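You operate a simulated robot arm through the tools that you are given. There is no shell and no other tool. Be economical: measure what you need, move in short steps, check, and stop when the job is done.

Carry out the task below with a simulated robot arm. There is one attempt and no reset: what you move stays moved.

TASK
Move the riveted buckle to the buckle tray and brush away the metal dust beside the riveter.
Fine: brush back in its place, slide pushed in.

The check looks at the end state, three seconds after you hand in, the way a careful person would. Anything else that was tipped, shoved, dropped, spilled or broken makes it a failure.

THE ROBOT
A 6-joint arm with a two-finger parallel gripper, fixed in place. Base frame: the origin is at the foot of the arm, x ahead of it, y to its left, z up; the work surface is at about z = 780. Lengths are in mm, angles in rad, forces in N, time in s.
With the tool pointing down near the work surface it reaches from about 240 to 640 mm from the base axis. Its first joint turns from -1.152 to 1.152 rad. Payload 2.7 kg.
The TCP is the grasp point between the finger pads, 23 mm short of the fingertips. In the tool frame z runs along the fingers and y along their closing line. Largest opening 94 mm; finger width 38, thickness 10; the body of the gripper, 54 by 96 mm, starts 39 mm behind the TCP.
Orientation is told as [roll, pitch, yaw] about the base's x, y, z axes, in that order, counted from this pose: with the fingers straight down and closing along the base's y, the tool's x points along the base's -x, its y along +y and its z along -z.

THE INTERFACE
- The arm moves only by the tool play_rows. Its argument "plan" is one flat list of numbers, 7 for each row, row after row: the shift along the base's x, y, z in units of 40 mm (1.0 is 40 mm), then the turn, a rotation vector about the base's x, y, z in units of 5 degrees (1.0 is 5 degrees), then the gripper command, from -1 (shut) to 1 (fully open), values between in proportion. In form: [dx, dy, dz, ax, ay, az, grip, dx, dy, dz, ax, ay, az, grip, ...]. A call has 1 to 8 rows; each row shifts and turns the commanded pose from where the row before left it. A call with a number of a shift or a turn outside -1 to 1 is refused whole. Each row takes 0.2 s and may step no farther than 50 mm and 0.15 rad from the row before; otherwise, or with a gripper value out of range, the whole call is refused. A pose out of reach is approached as far as the arm can. The call stops where the force on the tool passes 40 N (or 10 N more than at its start, if that is more) or the arm is blocked; 0.2 s more then pass. Each finger travels about 45 mm/s and halts on what it meets, pressing with about 40 N; the grip force reading is that of the motor and also rises with nothing between the fingers. The clock runs only during rows and for 0.2 s after the last one: add rows that do not move to give the fingers time. The reply holds the time, the measured pose of the TCP, the force on the tool along the base axes, the opening and the grip force, in the units named above and with some noise, and new pictures: "views" is both (left out), scene, wrist or none.
- Cameras (640 x 400 px; columns grow to the right, rows downward): "scene" is fixed at [76.4, -431.5, 1411.4]; the picture's right is [0.78, -0.62, 0.00], its down [-0.31, -0.39, -0.87] and it looks along [0.54, 0.68, -0.50] (base axes); focal length 312 px, centre (320, 200). "wrist" rides on the gripper at [86, 16, -75] in the tool frame; the picture's right is [-0.18, 0.98, 0.00], its down [-0.58, -0.11, -0.81] and it looks along [-0.79, -0.15, 0.59] (tool axes); focal length 243 px, centre (320, 200). There is no depth. A picture from a camera that has moved, and an enlarged one, comes with that camera's place and axes in the base frame and with its lens.
- close_up(camera, box): a new picture of the part [left, top, right, bottom] of that camera's present view, enlarged. No time passes.
- sign_off(): hands the job in; it is judged then, once.

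Go step by step. Nothing tells you positions but the pictures and the camera data: compare them with the known pose of the tool, close in by small moves and look again before you grip or let go. The budget is 120 turns and 200 pictures, counting those below and the enlarged ones. Unless the task says otherwise, let go and move clear before handing in, and close with one line.

The tools are called after ">>>" as name(argument=value, ...) on one line, values as JSON. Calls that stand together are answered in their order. play_rows: Moves the arm, as the interface text tells. Its arguments: {"type":"object","properties":{"plan":{"type":"array"},"views":{"type":"string","enum":["both","scene","wrist","none"]}},"required":["plan"]} The other tools are called the same way: close_up (camera, box) takes an enlarged picture of a part of a camera's view; sign_off () hands the job in.

At the start:

```text
clock: 0.0
eef_pos: [347.3, 238.2, 1112.5]
tcp_rot: [0.0, 0.0, -0.001]
contact_force: [0.1, 0.0, 0.3]
finger_gap: 94.3
finger_force: 0.0
```

scene: 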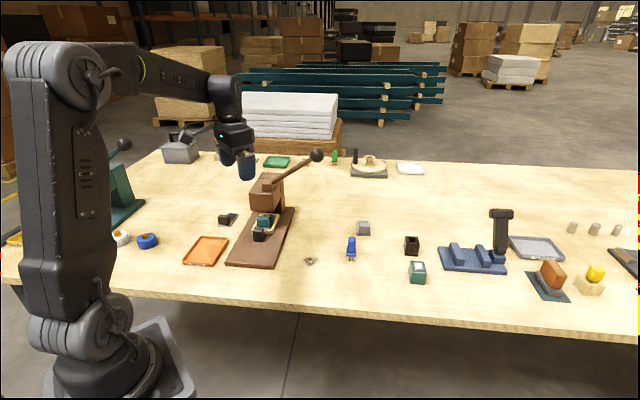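
wrist: 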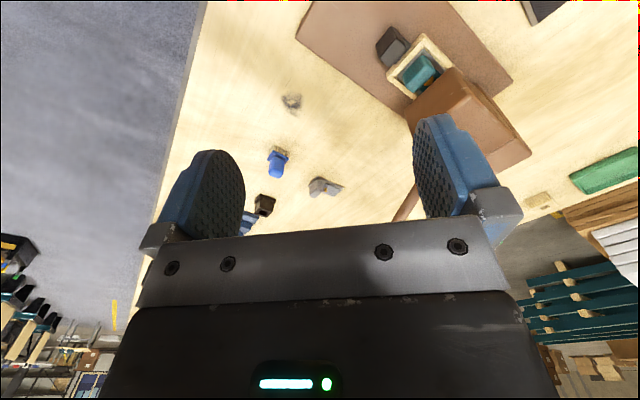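

I see a bench with a brown riveter near the arm, a dust spot to its right, a blue brush-like item and several trays. I'll enlarge the parts to identify them.

>>> close_up(camera="scene", box=[170, 140, 330, 280])

>>> close_up(camera="scene", box=[290, 190, 450, 300])

>>> close_up(camera="scene", box=[430, 190, 640, 310])

>>> close_up(camera="scene", box=[100, 130, 260, 270])

>>> close_up(camera="scene", box=[300, 130, 450, 200])

>>> close_up(camera="wrist", box=[240, 0, 560, 240])

```text
2.86 times, centred on (250, 210) of scene
camera zoom: at [76.4, -431.5, 1411.4], right [0.78, -0.62, 0.0], down [-0.31, -0.39, -0.87], along [0.54, 0.68, -0.5], focal length 892 px, centre (520, 171)
```

zoom: 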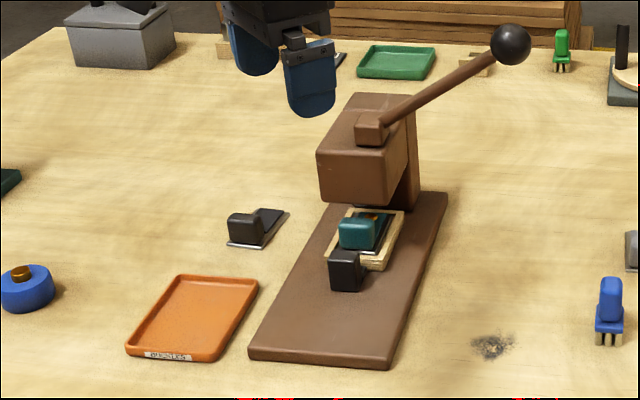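

```text
3.64 times, centred on (370, 245) of scene
camera zoom: at [76.4, -431.5, 1411.4], right [0.78, -0.62, 0.0], down [-0.31, -0.39, -0.87], along [0.54, 0.68, -0.5], focal length 1135 px, centre (138, 36)
```

zoom: 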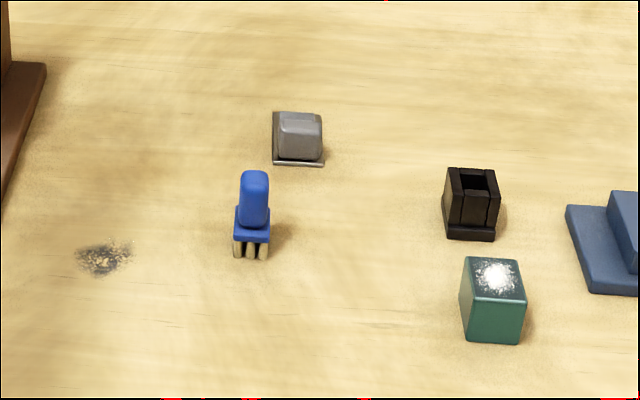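

```text
3.05 times, centred on (535, 250) of scene
camera zoom: at [76.4, -431.5, 1411.4], right [0.78, -0.62, 0.0], down [-0.31, -0.39, -0.87], along [0.54, 0.68, -0.5], focal length 951 px, centre (-335, 48)
```

zoom: 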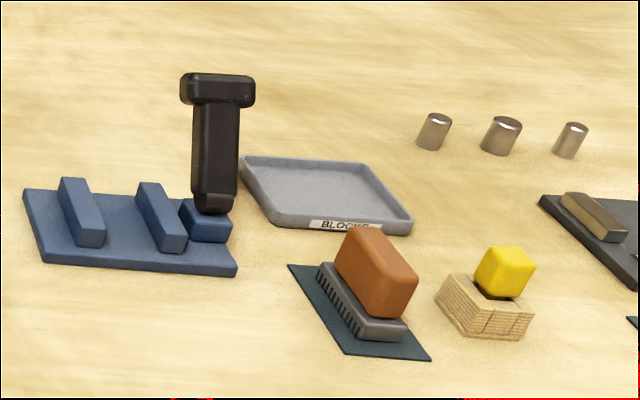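

```text
2.86 times, centred on (180, 200) of scene
camera zoom: at [76.4, -431.5, 1411.4], right [0.78, -0.62, 0.0], down [-0.31, -0.39, -0.87], along [0.54, 0.68, -0.5], focal length 892 px, centre (720, 200)
```

zoom: 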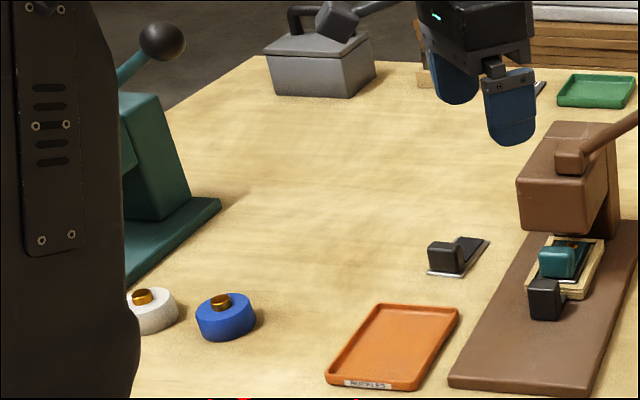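

```text
4.27 times, centred on (375, 165) of scene
camera zoom: at [76.4, -431.5, 1411.4], right [0.78, -0.62, 0.0], down [-0.31, -0.39, -0.87], along [0.54, 0.68, -0.5], focal length 1331 px, centre (85, 349)
```

zoom: 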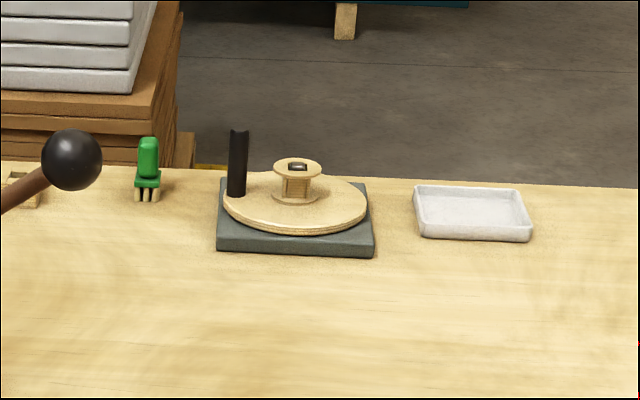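

```text
1.67 times, centred on (400, 120) of wrist
camera zoom: at [261.7, 253.8, 1186.2], right [0.18, 0.98, 0.0], down [0.58, -0.11, 0.81], along [0.79, -0.15, -0.59], focal length 404 px, centre (187, 333)
```

zoom: 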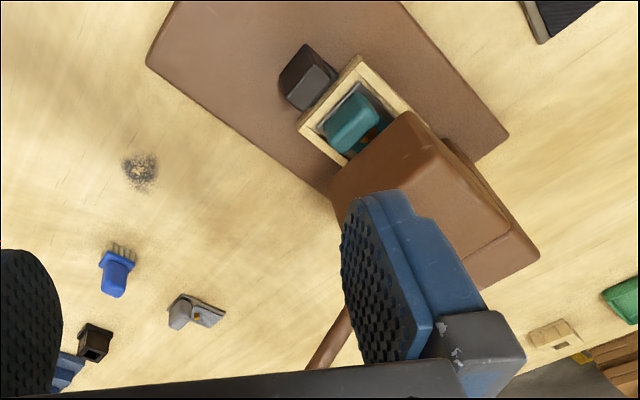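

The "slide" looks like the wooden frame with a black knob holding a teal buckle. I'll check labels and details further.

>>> close_up(camera="scene", box=[245, 200, 295, 245])

>>> close_up(camera="scene", box=[180, 205, 250, 270])

>>> close_up(camera="scene", box=[335, 210, 435, 290])

>>> close_up(camera="wrist", box=[360, 10, 480, 110])

>>> close_up(camera="wrist", box=[230, 80, 350, 220])

```text
8.89 times, centred on (270, 222) of scene
camera zoom: at [76.4, -431.5, 1411.4], right [0.78, -0.62, 0.0], down [-0.31, -0.39, -0.87], along [0.54, 0.68, -0.5], focal length 2774 px, centre (764, 0)
```

zoom: 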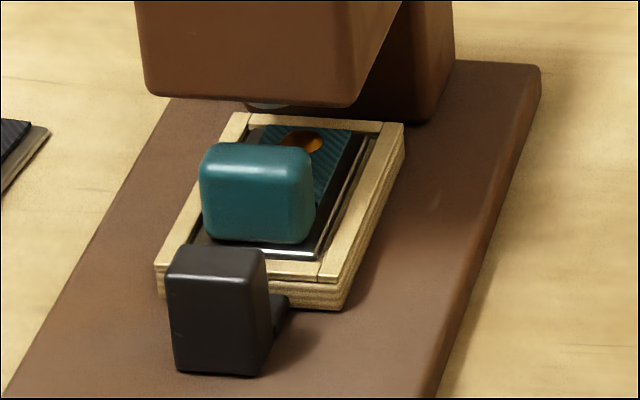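

```text
6.15 times, centred on (215, 238) of scene
camera zoom: at [76.4, -431.5, 1411.4], right [0.78, -0.62, 0.0], down [-0.31, -0.39, -0.87], along [0.54, 0.68, -0.5], focal length 1920 px, centre (966, -31)
```

zoom: 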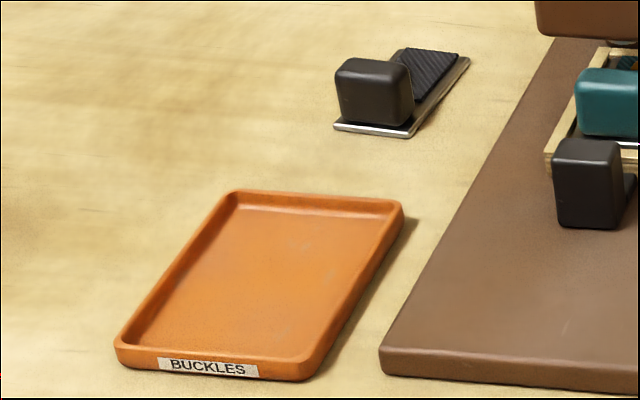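

```text
5.00 times, centred on (385, 250) of scene
camera zoom: at [76.4, -431.5, 1411.4], right [0.78, -0.62, 0.0], down [-0.31, -0.39, -0.87], along [0.54, 0.68, -0.5], focal length 1560 px, centre (-5, -50)
```

zoom: 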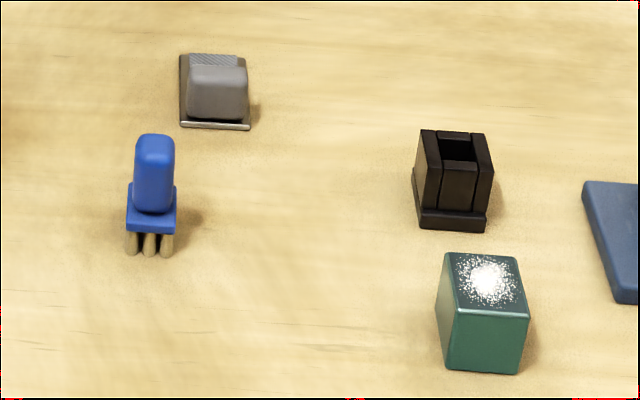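

```text
4.00 times, centred on (420, 60) of wrist
camera zoom: at [261.7, 253.8, 1186.2], right [0.18, 0.98, 0.0], down [0.58, -0.11, 0.81], along [0.79, -0.15, -0.59], focal length 970 px, centre (-80, 760)
```

zoom: 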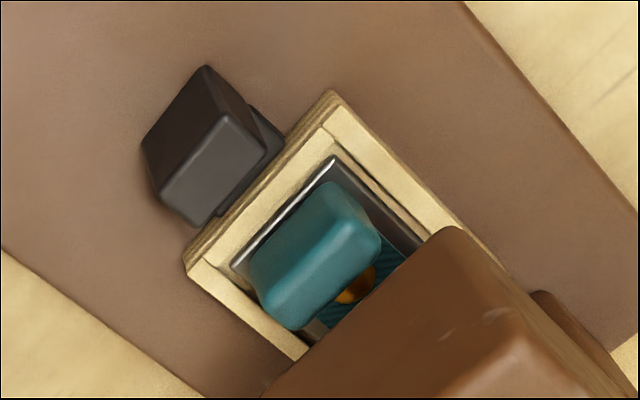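

```text
2.86 times, centred on (290, 150) of wrist
camera zoom: at [261.7, 253.8, 1186.2], right [0.18, 0.98, 0.0], down [0.58, -0.11, 0.81], along [0.79, -0.15, -0.59], focal length 693 px, centre (406, 343)
```

zoom: 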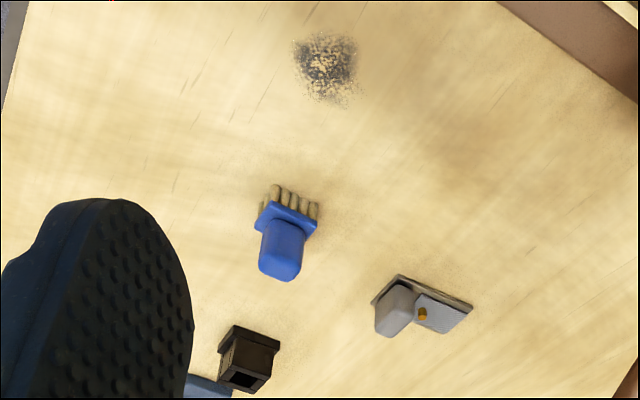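

The riveter axis runs about 45° outward from the arm, with the knob towards me at roughly (426,319) and the buckle tray around (279,402). I'll yaw the tool 40° and come lower to look at the slide.

>>> play_rows(plan=[0.1, 0.1, -0.4, 0, 0, 1, 1, 0.1, 0.1, -0.4, 0, 0, 1, 1, 0.1, 0.1, -0.4, 0, 0, 1, 1, 0.1, 0.1, -0.4, 0, 0, 1, 1, 0.1, 0.1, -0.4, 0, 0, 1, 1, 0.1, 0.1, -0.4, 0, 0, 1, 1, 0.1, 0.1, -0.4, 0, 0, 1, 1, 0, 0, -0.4, 0, 0, 1, 1])

```text
clock: 1.8
eef_pos: [376.1, 266.4, 984.4]
tcp_rot: [0.0, 0.0, 0.7]
contact_force: [0.4, -1.0, 0.4]
finger_gap: 94.1
finger_force: 0.2
camera wrist: at [299.2, 222.4, 1058.3], right [-0.49, 0.87, 0.0], down [0.51, 0.29, 0.81], along [0.7, 0.4, -0.59], focal length 243 px, centre (320, 200)
```

scene: 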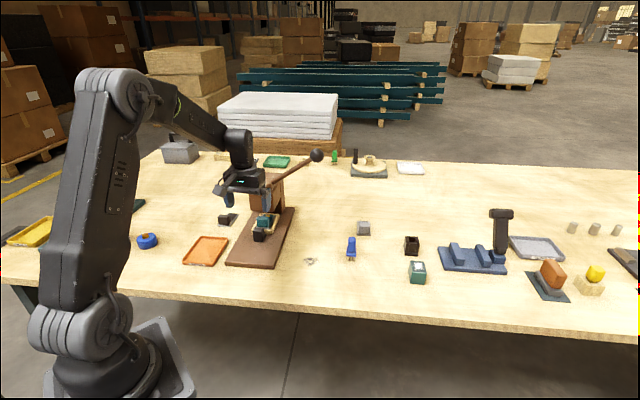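
wrist: 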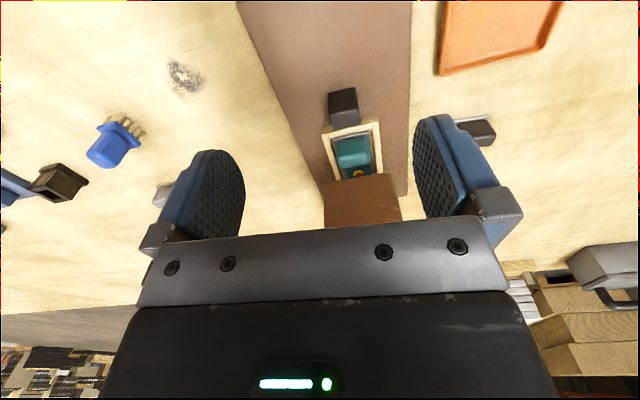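

The slide axis is close to 45° and the knob is near (421,321). I'll enlarge for sizes before descending.

>>> close_up(camera="wrist", box=[290, 70, 430, 210])

>>> close_up(camera="scene", box=[210, 140, 330, 270])

```text
2.86 times, centred on (360, 140) of wrist
camera zoom: at [299.2, 222.4, 1058.3], right [-0.49, 0.87, 0.0], down [0.51, 0.29, 0.81], along [0.7, 0.4, -0.59], focal length 693 px, centre (206, 371)
```

zoom: 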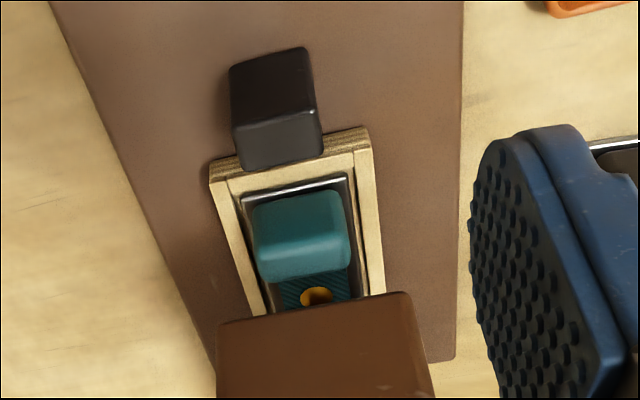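

```text
3.08 times, centred on (270, 205) of scene
camera zoom: at [76.4, -431.5, 1411.4], right [0.78, -0.62, 0.0], down [-0.31, -0.39, -0.87], along [0.54, 0.68, -0.5], focal length 960 px, centre (474, 185)
```

zoom: 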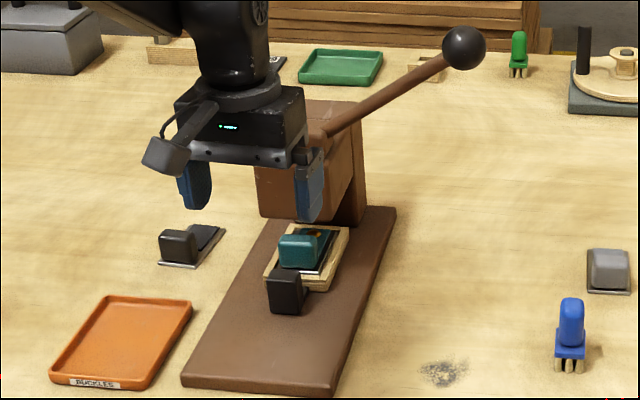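

Knob is about 33 wide and 40 tall, centred about (421,322), and the axis is exactly 45°. I move above it with yaw 45°.

>>> play_rows(plan=[0.24, 0.31, -0.6, 0, 0, 0.98, 1, 0.24, 0.31, -0.6, 0, 0, 0, 1, 0.24, 0.31, -0.6, 0, 0, 0, 1, 0.23, 0.3, -0.55, 0, 0, 0, 1, 0, 0, 0, 0, 0, 0, 1])

```text
clock: 3.0
eef_pos: [414.6, 316.0, 889.8]
tcp_rot: [0.0, 0.001, 0.786]
contact_force: [0.6, 0.2, -0.4]
finger_gap: 93.8
finger_force: 0.1
camera wrist: at [341.4, 266.0, 964.0], right [-0.56, 0.83, 0.0], down [0.49, 0.33, 0.81], along [0.67, 0.45, -0.59], focal length 243 px, centre (320, 200)
```

scene: 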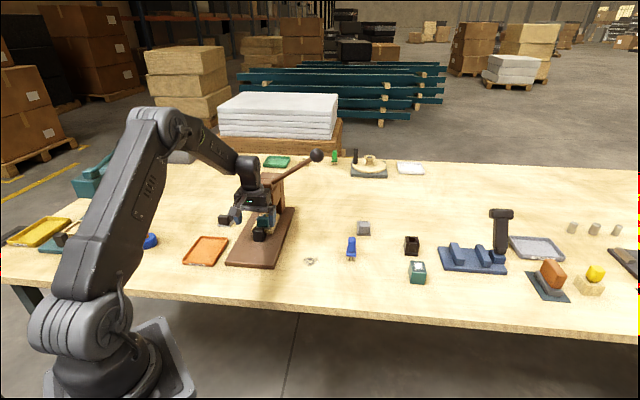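
wrist: 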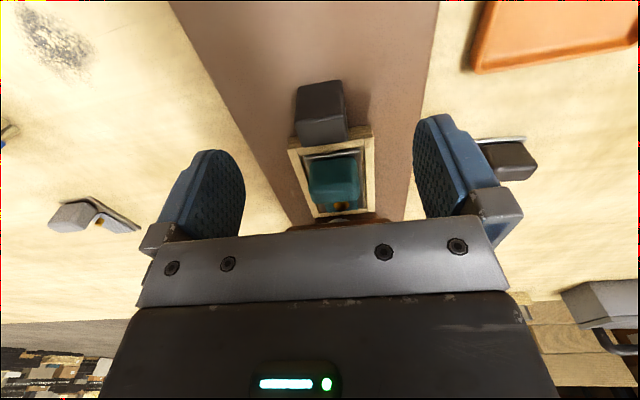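

Knob top at z≈840, centred about 6 mm ahead of the TCP. I back off 3 mm, descend to 836 and grip.

>>> play_rows(plan=[-0.08, -0.08, -0.45, 0, 0, 0, 1, 0, 0, -0.45, 0, 0, 0, 1, 0, 0, -0.42, 0, 0, 0, 1, 0, 0, 0, 0, 0, 0, -1, 0, 0, 0, 0, 0, 0, -1, 0, 0, 0, 0, 0, 0, -1, 0, 0, 0, 0, 0, 0, -1])

```text
clock: 4.6
eef_pos: [411.5, 313.0, 837.6]
tcp_rot: [0.001, -0.001, 0.784]
contact_force: [-2.2, 1.6, -0.9]
finger_gap: 31.9
finger_force: 31.4
camera wrist: at [338.2, 262.2, 911.2], right [-0.56, 0.83, 0.0], down [0.49, 0.33, 0.81], along [0.67, 0.45, -0.59], focal length 243 px, centre (320, 200)
```

scene: 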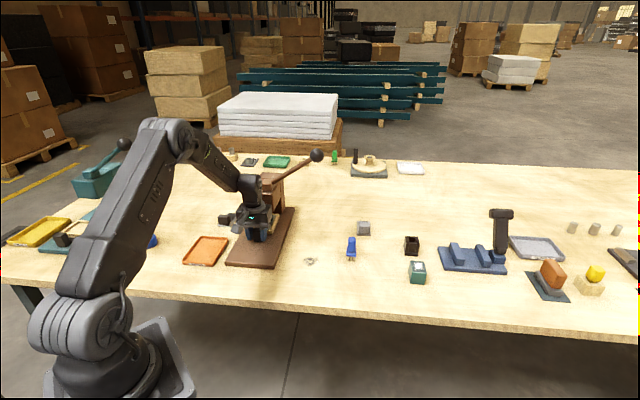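
wrist: 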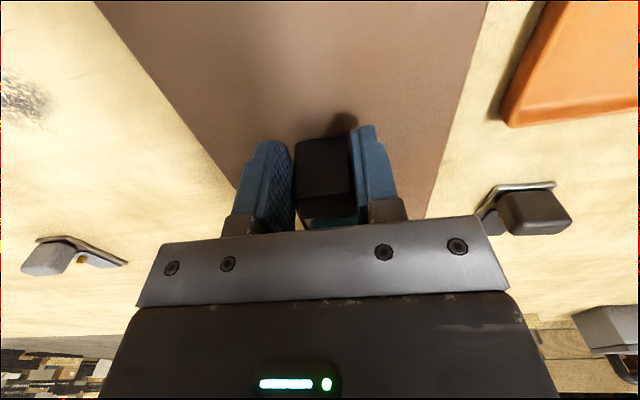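

Knob gripped (31.9 mm). Pull the slide 60 mm towards the arm along the axis, watching the force.

>>> play_rows(plan=[-0.18, -0.18, 0, 0, 0, 0, -1, -0.18, -0.18, 0, 0, 0, 0, -1, -0.18, -0.18, 0, 0, 0, 0, -1, -0.18, -0.18, 0, 0, 0, 0, -1, -0.18, -0.18, 0, 0, 0, 0, -1, -0.18, -0.18, 0, 0, 0, 0, -1])

```text
clock: 6.0
eef_pos: [368.4, 268.2, 837.5]
tcp_rot: [-0.001, 0.001, 0.784]
contact_force: [-0.9, 3.3, -5.4]
finger_gap: 32.0
finger_force: 45.3
camera wrist: at [294.8, 218.7, 911.2], right [-0.56, 0.83, 0.0], down [0.49, 0.33, 0.81], along [0.67, 0.45, -0.59], focal length 243 px, centre (320, 200)
```

scene: 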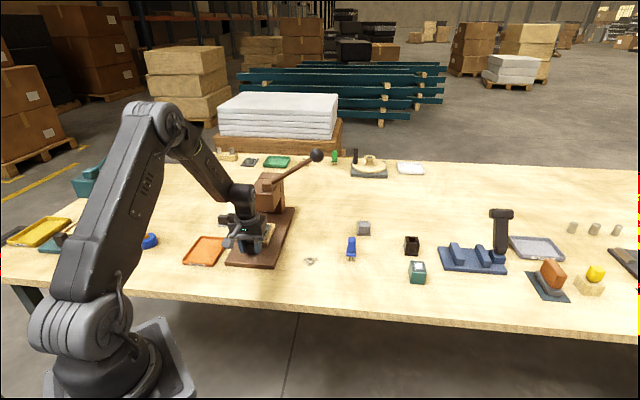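
wrist: 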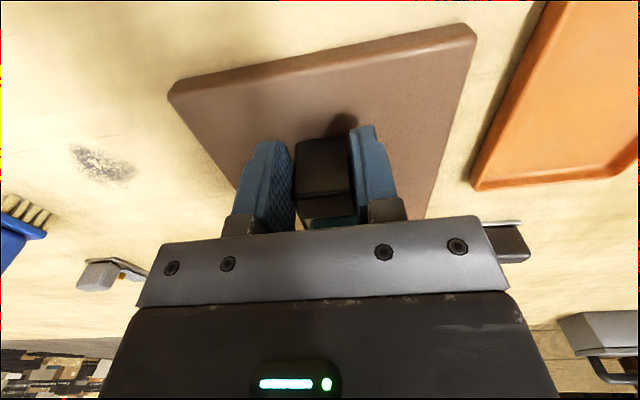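

Slide moved 62 mm. Release, rise and look at the buckle.

>>> play_rows(plan=[0, 0, 0, 0, 0, 0, 1, 0, 0, 0, 0, 0, 0, 1, 0, 0, 0, 0, 0, 0, 1, 0, 0, 0.6, 0, 0, 0, 1, 0, 0, 0.6, 0, 0, 0, 1, 0, 0, 0.6, 0, 0, 0, 1, 0, 0, 0, 0, 0, 0, 1], views="none")

>>> close_up(camera="wrist", box=[220, 60, 420, 240])

>>> close_up(camera="scene", box=[200, 150, 320, 270])

```text
clock: 7.6
eef_pos: [367.0, 268.7, 910.1]
tcp_rot: [0.0, 0.0, 0.782]
contact_force: [0.6, -0.6, 0.1]
finger_gap: 93.6
finger_force: 0.0
```

```text
2.22 times, centred on (320, 150) of wrist
camera zoom: at [294.6, 218.4, 983.6], right [-0.56, 0.83, 0.0], down [0.49, 0.33, 0.81], along [0.67, 0.45, -0.59], focal length 539 px, centre (320, 311)
```

zoom: 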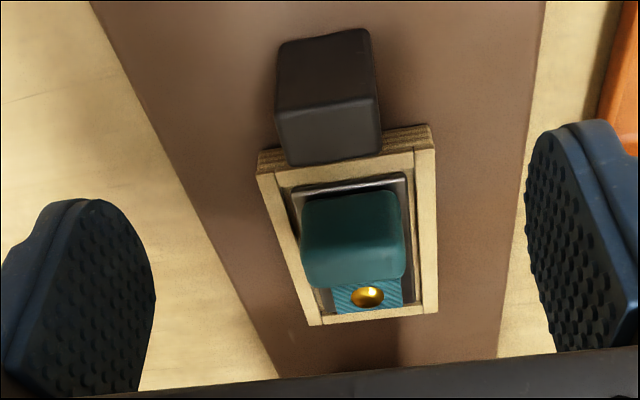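

```text
3.33 times, centred on (260, 210) of scene
camera zoom: at [76.4, -431.5, 1411.4], right [0.78, -0.62, 0.0], down [-0.31, -0.39, -0.87], along [0.54, 0.68, -0.5], focal length 1040 px, centre (520, 167)
```

zoom: 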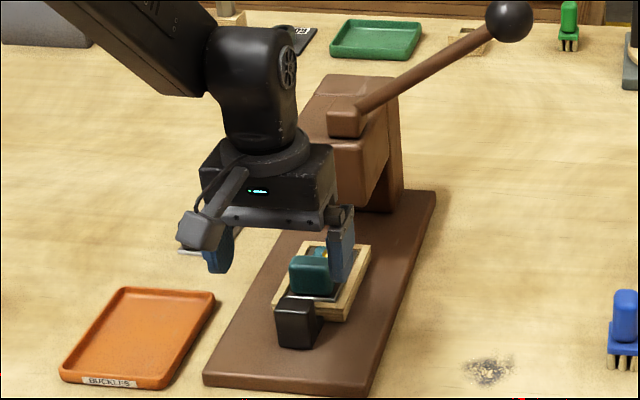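

The buckle is clear of the head, body centre about (425,323), top ≈835. A tighter look to judge the frame height.

>>> close_up(camera="scene", box=[270, 215, 320, 260])

>>> close_up(camera="scene", box=[240, 215, 290, 260])

>>> close_up(camera="wrist", box=[290, 110, 370, 210])

```text
8.89 times, centred on (295, 238) of scene
camera zoom: at [76.4, -431.5, 1411.4], right [0.78, -0.62, 0.0], down [-0.31, -0.39, -0.87], along [0.54, 0.68, -0.5], focal length 2774 px, centre (542, -133)
```

zoom: 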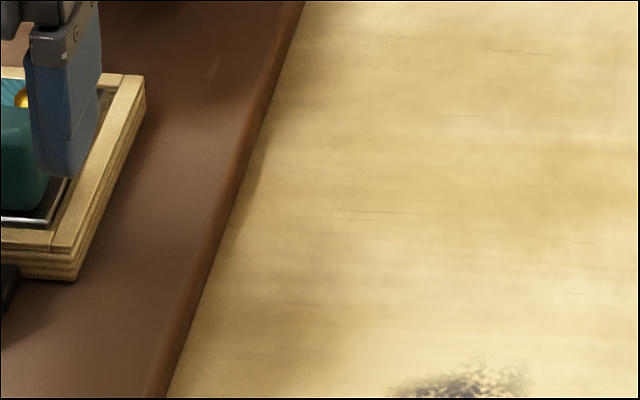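

```text
8.89 times, centred on (265, 238) of scene
camera zoom: at [76.4, -431.5, 1411.4], right [0.78, -0.62, 0.0], down [-0.31, -0.39, -0.87], along [0.54, 0.68, -0.5], focal length 2774 px, centre (809, -133)
```

zoom: 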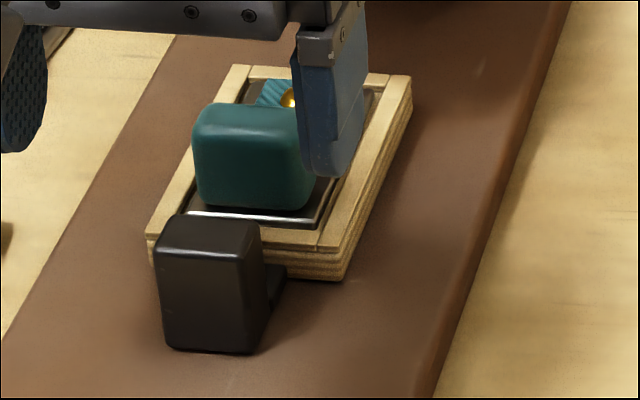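

```text
4.00 times, centred on (330, 160) of wrist
camera zoom: at [294.6, 218.4, 983.6], right [-0.56, 0.83, 0.0], down [0.49, 0.33, 0.81], along [0.67, 0.45, -0.59], focal length 970 px, centre (280, 360)
```

zoom: 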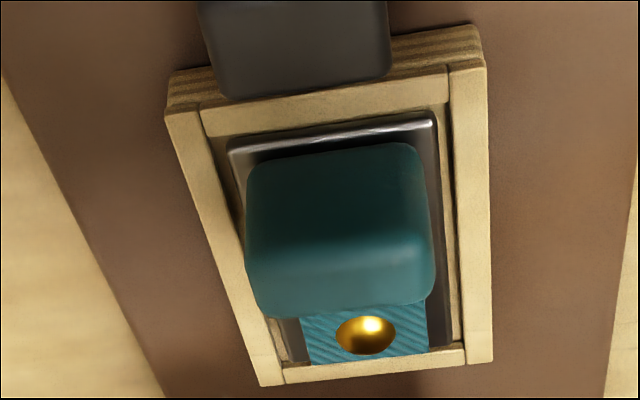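

Frame top is around 810, body top about 835. I move over the buckle body at height, then look.

>>> play_rows(plan=[0.35, 0.33, 0, 0, 0, 0, 1, 0.35, 0.33, 0, 0, 0, 0, 1, 0.35, 0.33, -0.2, 0, 0, 0, 1, 0.34, 0.33, -0.4, 0, 0, 0, 1, 0, 0, -0.3, 0, 0, 0, 1, 0, 0, 0, 0, 0, 0, 1])

```text
clock: 9.0
eef_pos: [423.3, 322.3, 872.8]
tcp_rot: [0.001, 0.0, 0.784]
contact_force: [0.0, -0.3, 0.0]
finger_gap: 94.0
finger_force: 0.2
camera wrist: at [350.7, 272.0, 947.1], right [-0.56, 0.83, 0.0], down [0.49, 0.33, 0.81], along [0.67, 0.45, -0.59], focal length 243 px, centre (320, 200)
```

scene: 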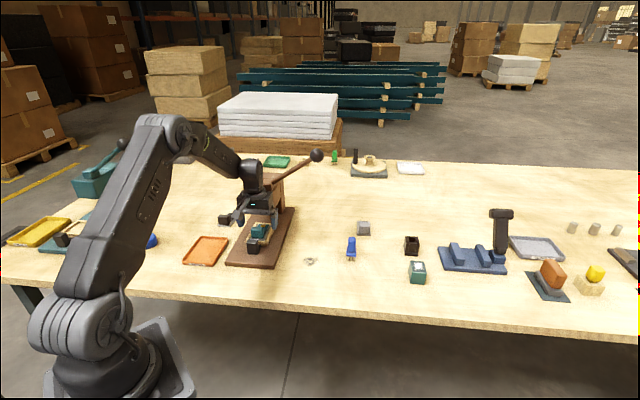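
wrist: 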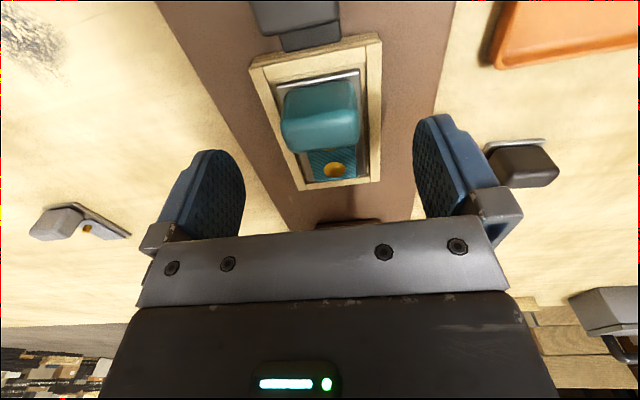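

Body centre measures (425,322), under the TCP. Descend to 840 and grip.

>>> play_rows(plan=[0.02, -0.01, -0.4, 0, 0, 0, 1, 0, 0, -0.4, 0, 0, 0, 1, 0, 0, 0, 0, 0, 0, -1, 0, 0, 0, 0, 0, 0, -1, 0, 0, 0, 0, 0, 0, -1, 0, 0, 0, 0, 0, 0, -1])

```text
clock: 10.4
eef_pos: [423.6, 321.7, 840.4]
tcp_rot: [-0.001, 0.0, 0.783]
contact_force: [0.3, 0.9, 0.0]
finger_gap: 39.7
finger_force: 40.0
camera wrist: at [351.7, 271.6, 915.3], right [-0.56, 0.83, 0.0], down [0.49, 0.33, 0.81], along [0.67, 0.45, -0.59], focal length 243 px, centre (320, 200)
```

scene: 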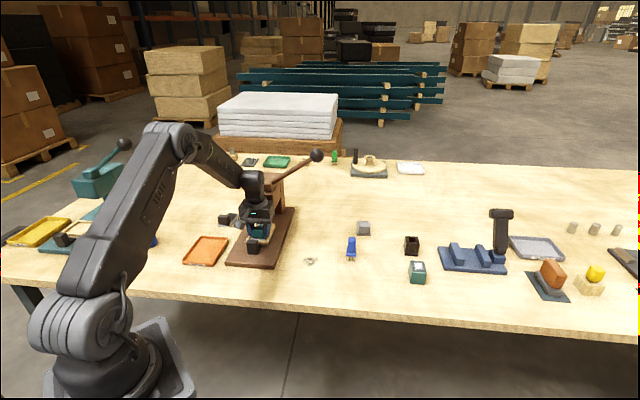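
wrist: 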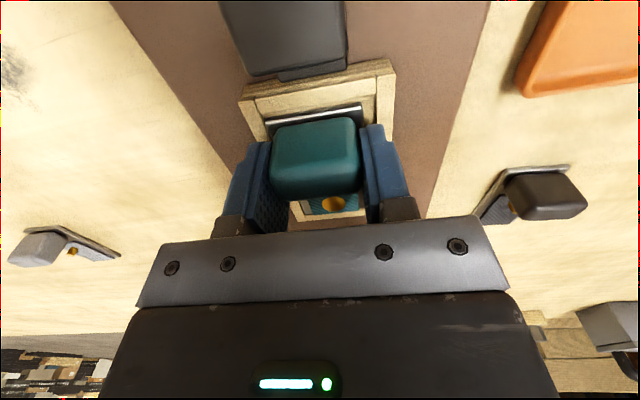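

Gripped at 39.7 mm. Lift slowly straight up and check the slide stays.

>>> play_rows(plan=[0, 0, 0.25, 0, 0, 0, -1, 0, 0, 0.25, 0, 0, 0, -1, -0.2, -0.2, 0.5, 0, 0, 0, -1, -0.2, -0.2, 0.6, 0, 0, 0, -1, -0.2, -0.2, 0.8, 0, 0, 0, -1, 0, 0, 0, 0, 0, 0, -1])

```text
clock: 11.8
eef_pos: [400.9, 295.9, 939.2]
tcp_rot: [-0.001, 0.0, 0.783]
contact_force: [-0.1, 0.7, -1.3]
finger_gap: 39.2
finger_force: 40.3
camera wrist: at [327.8, 246.3, 1012.6], right [-0.56, 0.83, 0.0], down [0.49, 0.33, 0.81], along [0.67, 0.45, -0.59], focal length 243 px, centre (320, 200)
```

scene: 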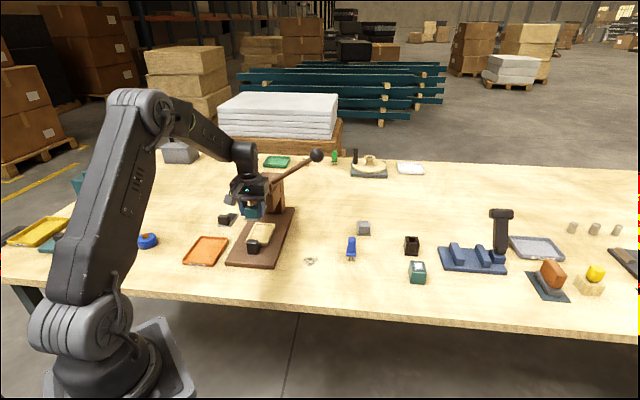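
wrist: 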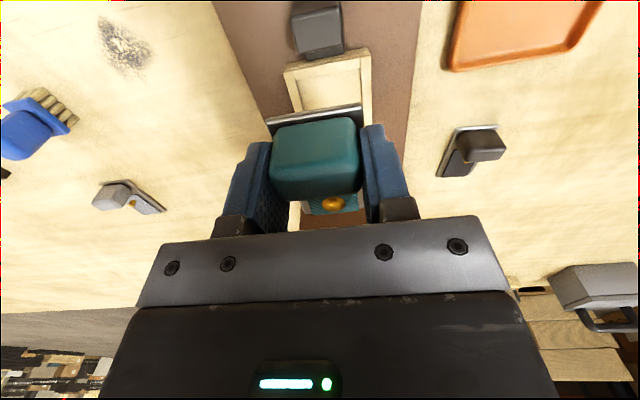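

Buckle lifted, slide stayed. The tray's centre measures about (275,381), same 45° orientation; I carry the buckle there with TCP at (264,370).

>>> play_rows(plan=[-0.5, 0.27, 0, 0, 0, 0, -1, -0.6, 0.33, 0, 0, 0, 0, -1, -0.7, 0.38, 0, 0, 0, 0, -1, -0.7, 0.38, -0.3, 0, 0, 0, -1, -0.6, 0.33, -0.4, 0, 0, 0, -1, -0.32, 0.16, -0.3, 0, 0, 0, -1, 0, 0, 0, 0, 0, 0, -1])

```text
clock: 13.4
eef_pos: [262.9, 370.9, 897.3]
tcp_rot: [0.0, 0.0, 0.785]
contact_force: [0.4, 0.1, -1.0]
finger_gap: 39.2
finger_force: 40.0
camera wrist: at [190.3, 320.8, 971.3], right [-0.56, 0.83, 0.0], down [0.49, 0.33, 0.81], along [0.67, 0.45, -0.59], focal length 243 px, centre (320, 200)
```

scene: 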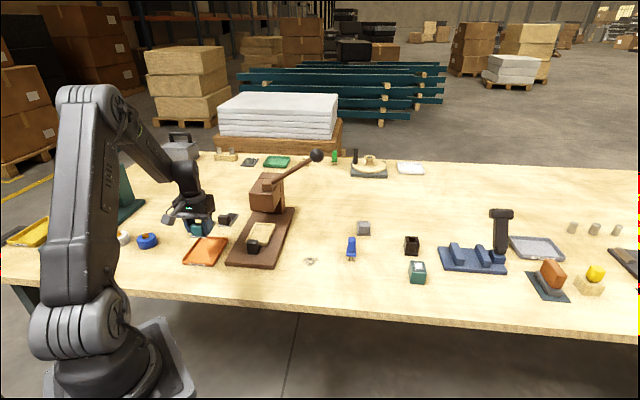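
wrist: 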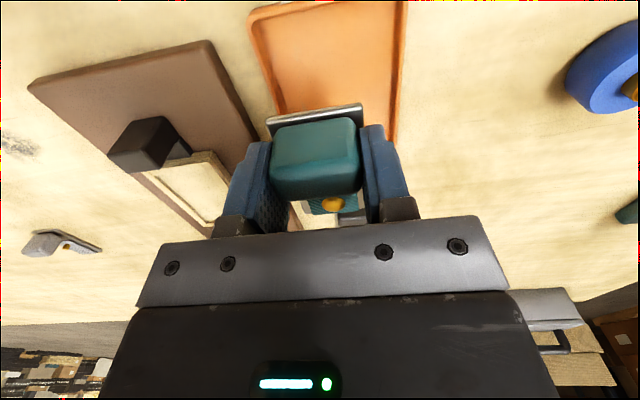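

The tray lies under the buckle with lateral error about 2 mm. Descend in small steps until touch.

>>> play_rows(plan=[-0.04, 0.04, -0.5, 0, 0, 0, -1, 0, 0, -0.5, 0, 0, 0, -1, 0, 0, -0.4, 0, 0, 0, -1, 0, 0, -0.2, 0, 0, 0, -1, 0, 0, 0, 0, 0, 0, -1])

>>> close_up(camera="scene", box=[170, 200, 250, 270])

```text
clock: 14.6
eef_pos: [261.9, 372.3, 834.7]
tcp_rot: [0.0, -0.001, 0.784]
contact_force: [0.2, 0.5, -0.6]
finger_gap: 39.5
finger_force: 39.9
camera wrist: at [189.0, 322.8, 907.3], right [-0.56, 0.83, 0.0], down [0.49, 0.33, 0.81], along [0.67, 0.45, -0.59], focal length 243 px, centre (320, 200)
```

scene: 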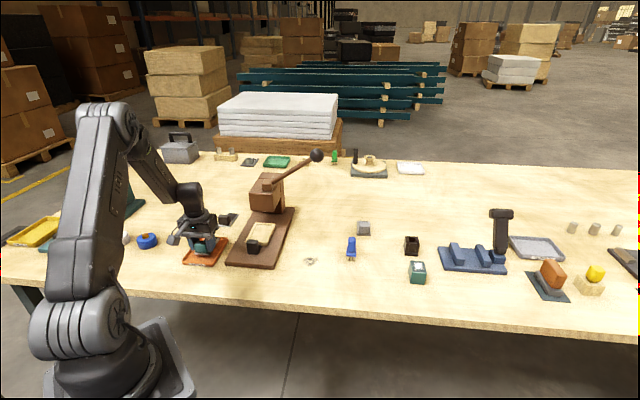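
wrist: 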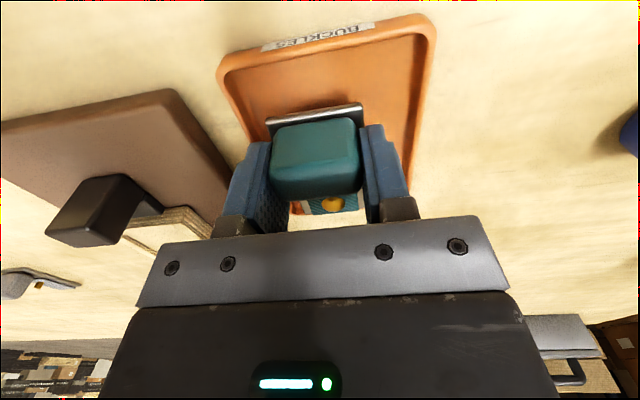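

```text
5.71 times, centred on (210, 235) of scene
camera zoom: at [76.4, -431.5, 1411.4], right [0.78, -0.62, 0.0], down [-0.31, -0.39, -0.87], along [0.54, 0.68, -0.5], focal length 1783 px, centre (949, 0)
```

zoom: 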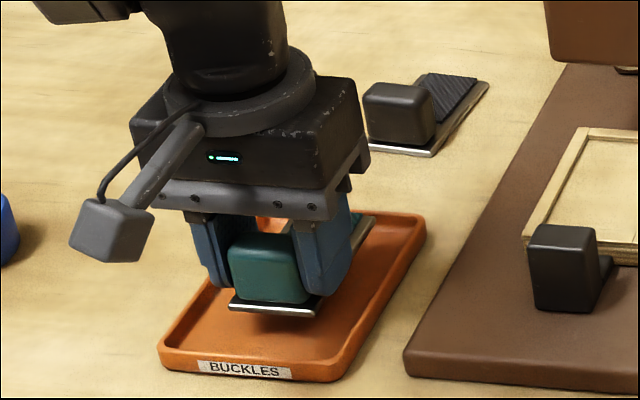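

Buckle hovers inside the tray, a little towards the back; shift 5 mm to the front and lower gently.

>>> play_rows(plan=[-0.09, -0.09, 0, 0, 0, 0, -1, 0, 0, -0.1, 0, 0, 0, -1, 0, 0, -0.08, 0, 0, 0, -1, 0, 0, 0, 0, 0, 0, -1])

>>> close_up(camera="scene", box=[170, 200, 250, 270])

```text
clock: 15.6
eef_pos: [258.9, 367.5, 826.3]
tcp_rot: [0.0, 0.0, 0.783]
contact_force: [-0.2, -0.1, -0.5]
finger_gap: 39.4
finger_force: 40.1
camera wrist: at [185.5, 318.9, 900.2], right [-0.56, 0.83, 0.0], down [0.49, 0.33, 0.81], along [0.67, 0.45, -0.59], focal length 243 px, centre (320, 200)
```

scene: 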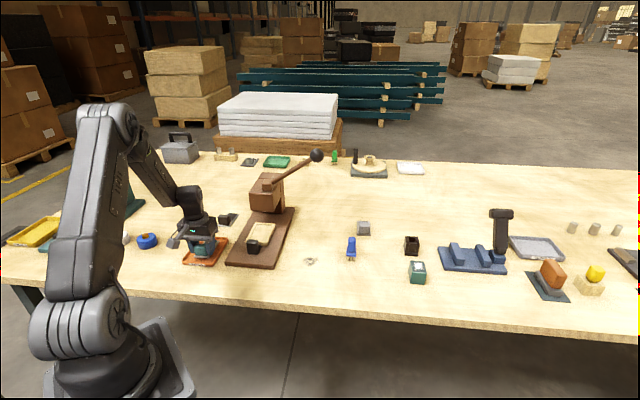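
wrist: 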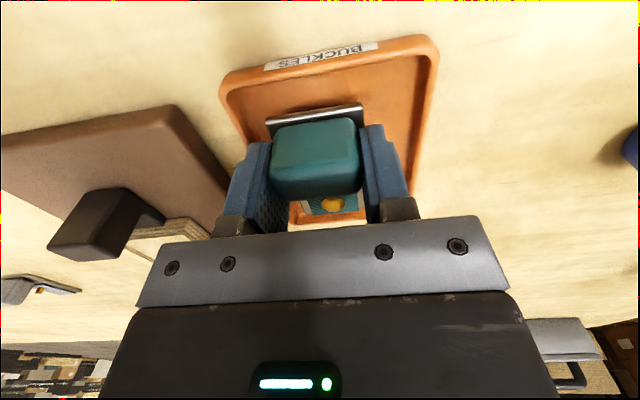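

```text
5.71 times, centred on (210, 235) of scene
camera zoom: at [76.4, -431.5, 1411.4], right [0.78, -0.62, 0.0], down [-0.31, -0.39, -0.87], along [0.54, 0.68, -0.5], focal length 1783 px, centre (949, 0)
```

zoom: 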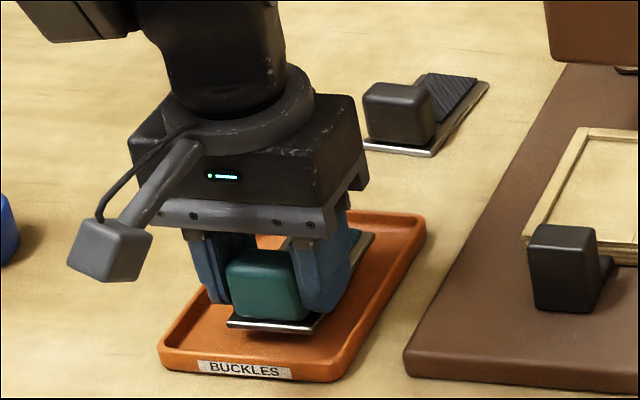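

Still slightly above the floor; lower in 2 mm steps.

>>> play_rows(plan=[0, 0, -0.05, 0, 0, 0, -1, 0, 0, -0.05, 0, 0, 0, -1, 0, 0, -0.05, 0, 0, 0, -1, 0, 0, 0, 0, 0, 0, -1], views="none")

>>> close_up(camera="scene", box=[180, 225, 240, 270])

```text
clock: 16.6
eef_pos: [258.7, 369.4, 820.2]
tcp_rot: [0.001, 0.0, 0.784]
contact_force: [-0.2, -0.1, -0.2]
finger_gap: 39.1
finger_force: 40.1
```

```text
8.89 times, centred on (210, 248) of scene
camera zoom: at [76.4, -431.5, 1411.4], right [0.78, -0.62, 0.0], down [-0.31, -0.39, -0.87], along [0.54, 0.68, -0.5], focal length 2774 px, centre (1298, -222)
```

zoom: 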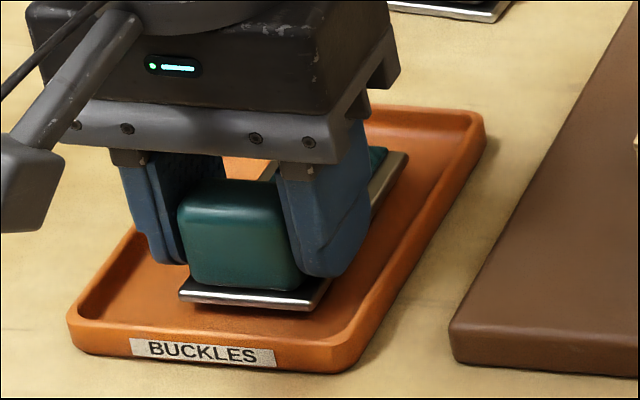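

Nearly down; continue with 1.5 mm steps, watching force.

>>> play_rows(plan=[0, 0, -0.04, 0, 0, 0, -1, 0, 0, -0.04, 0, 0, 0, -1, 0, 0, 0, 0, 0, 0, -1], views="none")

>>> close_up(camera="scene", box=[180, 225, 240, 270])

```text
clock: 17.4
eef_pos: [259.7, 368.9, 816.6]
tcp_rot: [-0.001, 0.0, 0.785]
contact_force: [0.3, 0.0, -1.3]
finger_gap: 39.3
finger_force: 39.8
```

```text
8.89 times, centred on (210, 248) of scene
camera zoom: at [76.4, -431.5, 1411.4], right [0.78, -0.62, 0.0], down [-0.31, -0.39, -0.87], along [0.54, 0.68, -0.5], focal length 2774 px, centre (1298, -222)
```

zoom: 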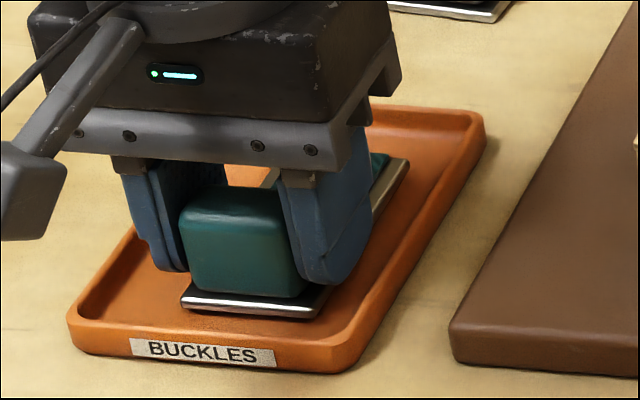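

>>> play_rows(plan=[0, 0, -0.04, 0, 0, 0, -1, 0, 0, -0.04, 0, 0, 0, -1, 0, 0, 0, 0, 0, 0, -1], views="none")

>>> close_up(camera="scene", box=[180, 225, 240, 270])

```text
clock: 18.2
eef_pos: [258.8, 369.7, 813.7]
tcp_rot: [0.0, 0.0, 0.784]
contact_force: [-1.9, -0.3, 4.2]
finger_gap: 39.4
finger_force: 40.2
```

```text
8.89 times, centred on (210, 248) of scene
camera zoom: at [76.3, -431.6, 1411.4], right [0.78, -0.62, 0.0], down [-0.31, -0.39, -0.87], along [0.54, 0.68, -0.5], focal length 2774 px, centre (1298, -222)
```

zoom: 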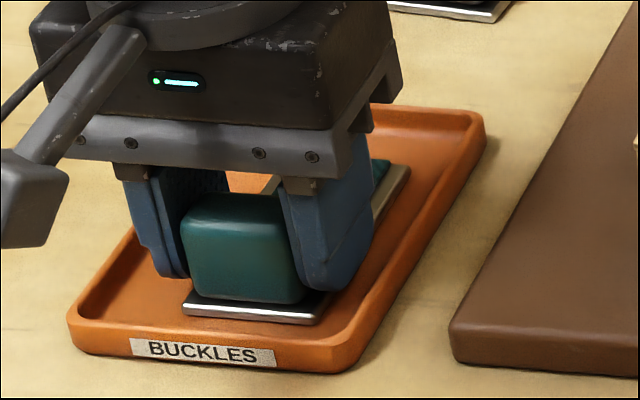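

The force (4 N) shows the buckle touches the tray. Open a little, then rise.

>>> play_rows(plan=[0, 0, 0, 0, 0, 0, 0.12, 0, 0, 0, 0, 0, 0, 0.12, 0, 0, 0.1, 0, 0, 0, 0.12, 0, 0, 0.4, 0, 0, 0, 0.12, 0, 0, 0.8, 0, 0, 0, 0.12, 0, 0, 0.8, 0, 0, 0, 0.12, 0, 0, 0.5, 0, 0, 0, 0.12, 0, 0, 0, 0, 0, 0, 0.12])

>>> close_up(camera="scene", box=[170, 180, 310, 280])

```text
clock: 20.0
eef_pos: [258.4, 370.4, 918.9]
tcp_rot: [0.0, 0.0, 0.783]
contact_force: [0.0, -0.4, 0.1]
finger_gap: 52.7
finger_force: 0.1
camera wrist: at [184.9, 319.2, 992.5], right [-0.56, 0.83, 0.0], down [0.49, 0.33, 0.81], along [0.67, 0.45, -0.59], focal length 243 px, centre (320, 200)
```

scene: 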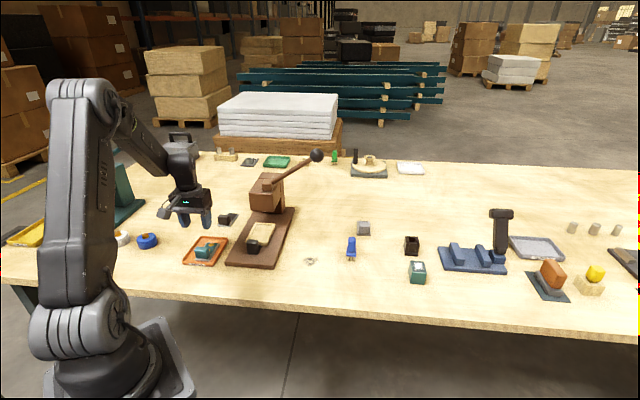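
wrist: 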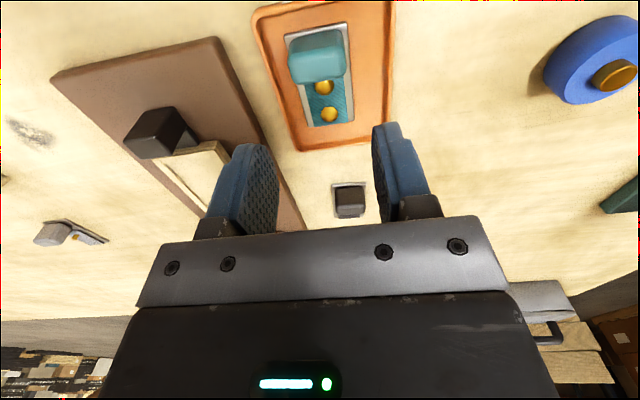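

```text
4.00 times, centred on (240, 230) of scene
camera zoom: at [76.4, -431.5, 1411.4], right [0.78, -0.62, 0.0], down [-0.31, -0.39, -0.87], along [0.54, 0.68, -0.5], focal length 1248 px, centre (640, 80)
```

zoom: 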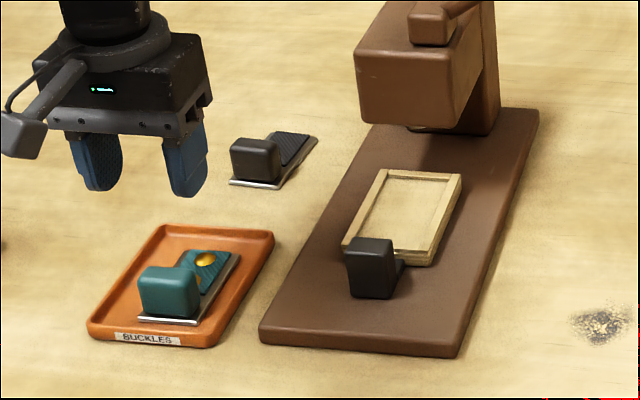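

Buckle rests in the tray. Next, back to the knob to push the slide in.

>>> play_rows(plan=[0.55, -0.51, 0, 0, 0, 0, 1, 0.69, -0.64, 0, 0, 0, 0, 1, 0.69, -0.64, 0, 0, 0, 0, 1, 0.55, -0.51, -0.2, 0, 0, 0, 1, 0.25, -0.25, -0.5, 0, 0, 0, 1, 0, 0, 0, 0, 0, 0, 1], views="wrist")

```text
clock: 21.4
eef_pos: [367.5, 267.2, 889.6]
tcp_rot: [-0.001, 0.0, 0.784]
contact_force: [0.2, 0.2, 0.5]
finger_gap: 93.8
finger_force: 0.1
camera wrist: at [294.0, 217.0, 963.2], right [-0.56, 0.83, 0.0], down [0.49, 0.33, 0.81], along [0.67, 0.45, -0.59], focal length 243 px, centre (320, 200)
```

wrist: 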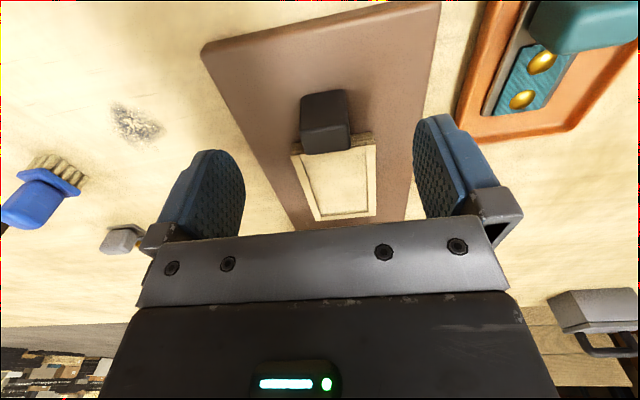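

Knob lies as before. Descend, grip and push back along the axis.

>>> play_rows(plan=[0.03, 0.03, -0.5, 0, 0, 0, 1, 0, 0, -0.5, 0, 0, 0, 1, 0, 0, -0.3, 0, 0, 0, 1, 0, 0, 0, 0, 0, 0, -1, 0, 0, 0, 0, 0, 0, -1, 0, 0, 0, 0, 0, 0, -1, 0, 0, 0, 0, 0, 0, -1], views="none")

>>> play_rows(plan=[0.18, 0.18, 0, 0, 0, 0, -1, 0.18, 0.18, 0, 0, 0, 0, -1, 0.18, 0.18, 0, 0, 0, 0, -1, 0.18, 0.18, 0, 0, 0, 0, -1, 0.18, 0.18, 0, 0, 0, 0, -1, 0.1, 0.1, 0, 0, 0, 0, -1, 0.05, 0.05, 0, 0, 0, 0, -1])

```text
clock: 23.0
eef_pos: [368.1, 269.1, 837.0]
tcp_rot: [0.0, 0.001, 0.786]
contact_force: [-8.2, 8.2, -1.4]
finger_gap: 31.6
finger_force: 31.1
```

```text
clock: 24.6
eef_pos: [411.2, 310.4, 837.6]
tcp_rot: [0.0, 0.002, 0.784]
contact_force: [-13.9, 15.4, -8.2]
finger_gap: 31.7
finger_force: 44.8
camera wrist: at [337.3, 261.1, 911.5], right [-0.56, 0.83, 0.0], down [0.49, 0.33, 0.8], along [0.66, 0.45, -0.59], focal length 243 px, centre (320, 200)
```

scene: 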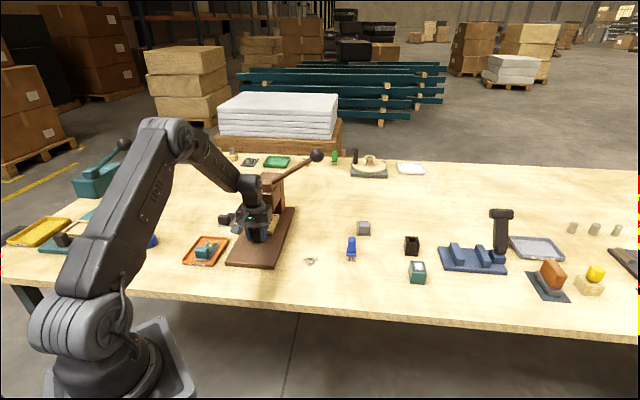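
wrist: 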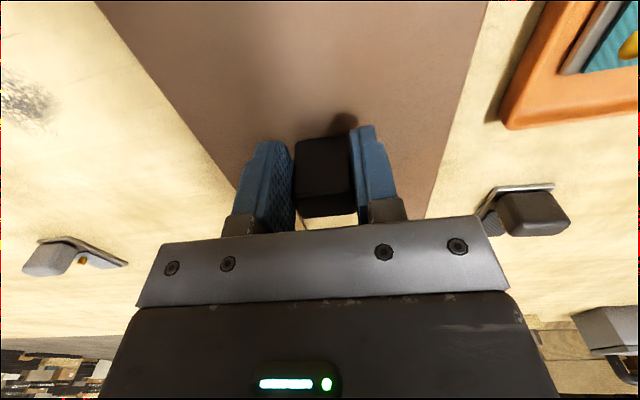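

Slide pushed about 60 mm; a side force of 20 N comes from a lateral offset. I relax that sideways and push a few mm more to feel the stop.

>>> play_rows(plan=[-0.03, 0.03, 0, 0, 0, 0, -1, 0.04, 0.04, 0, 0, 0, 0, -1, 0.04, 0.04, 0, 0, 0, 0, -1, 0, 0, 0, 0, 0, 0, -1], views="none")

```text
clock: 25.6
eef_pos: [410.7, 313.0, 837.7]
tcp_rot: [0.001, 0.006, 0.782]
contact_force: [-18.7, -13.3, 0.8]
finger_gap: 31.7
finger_force: 45.1
```

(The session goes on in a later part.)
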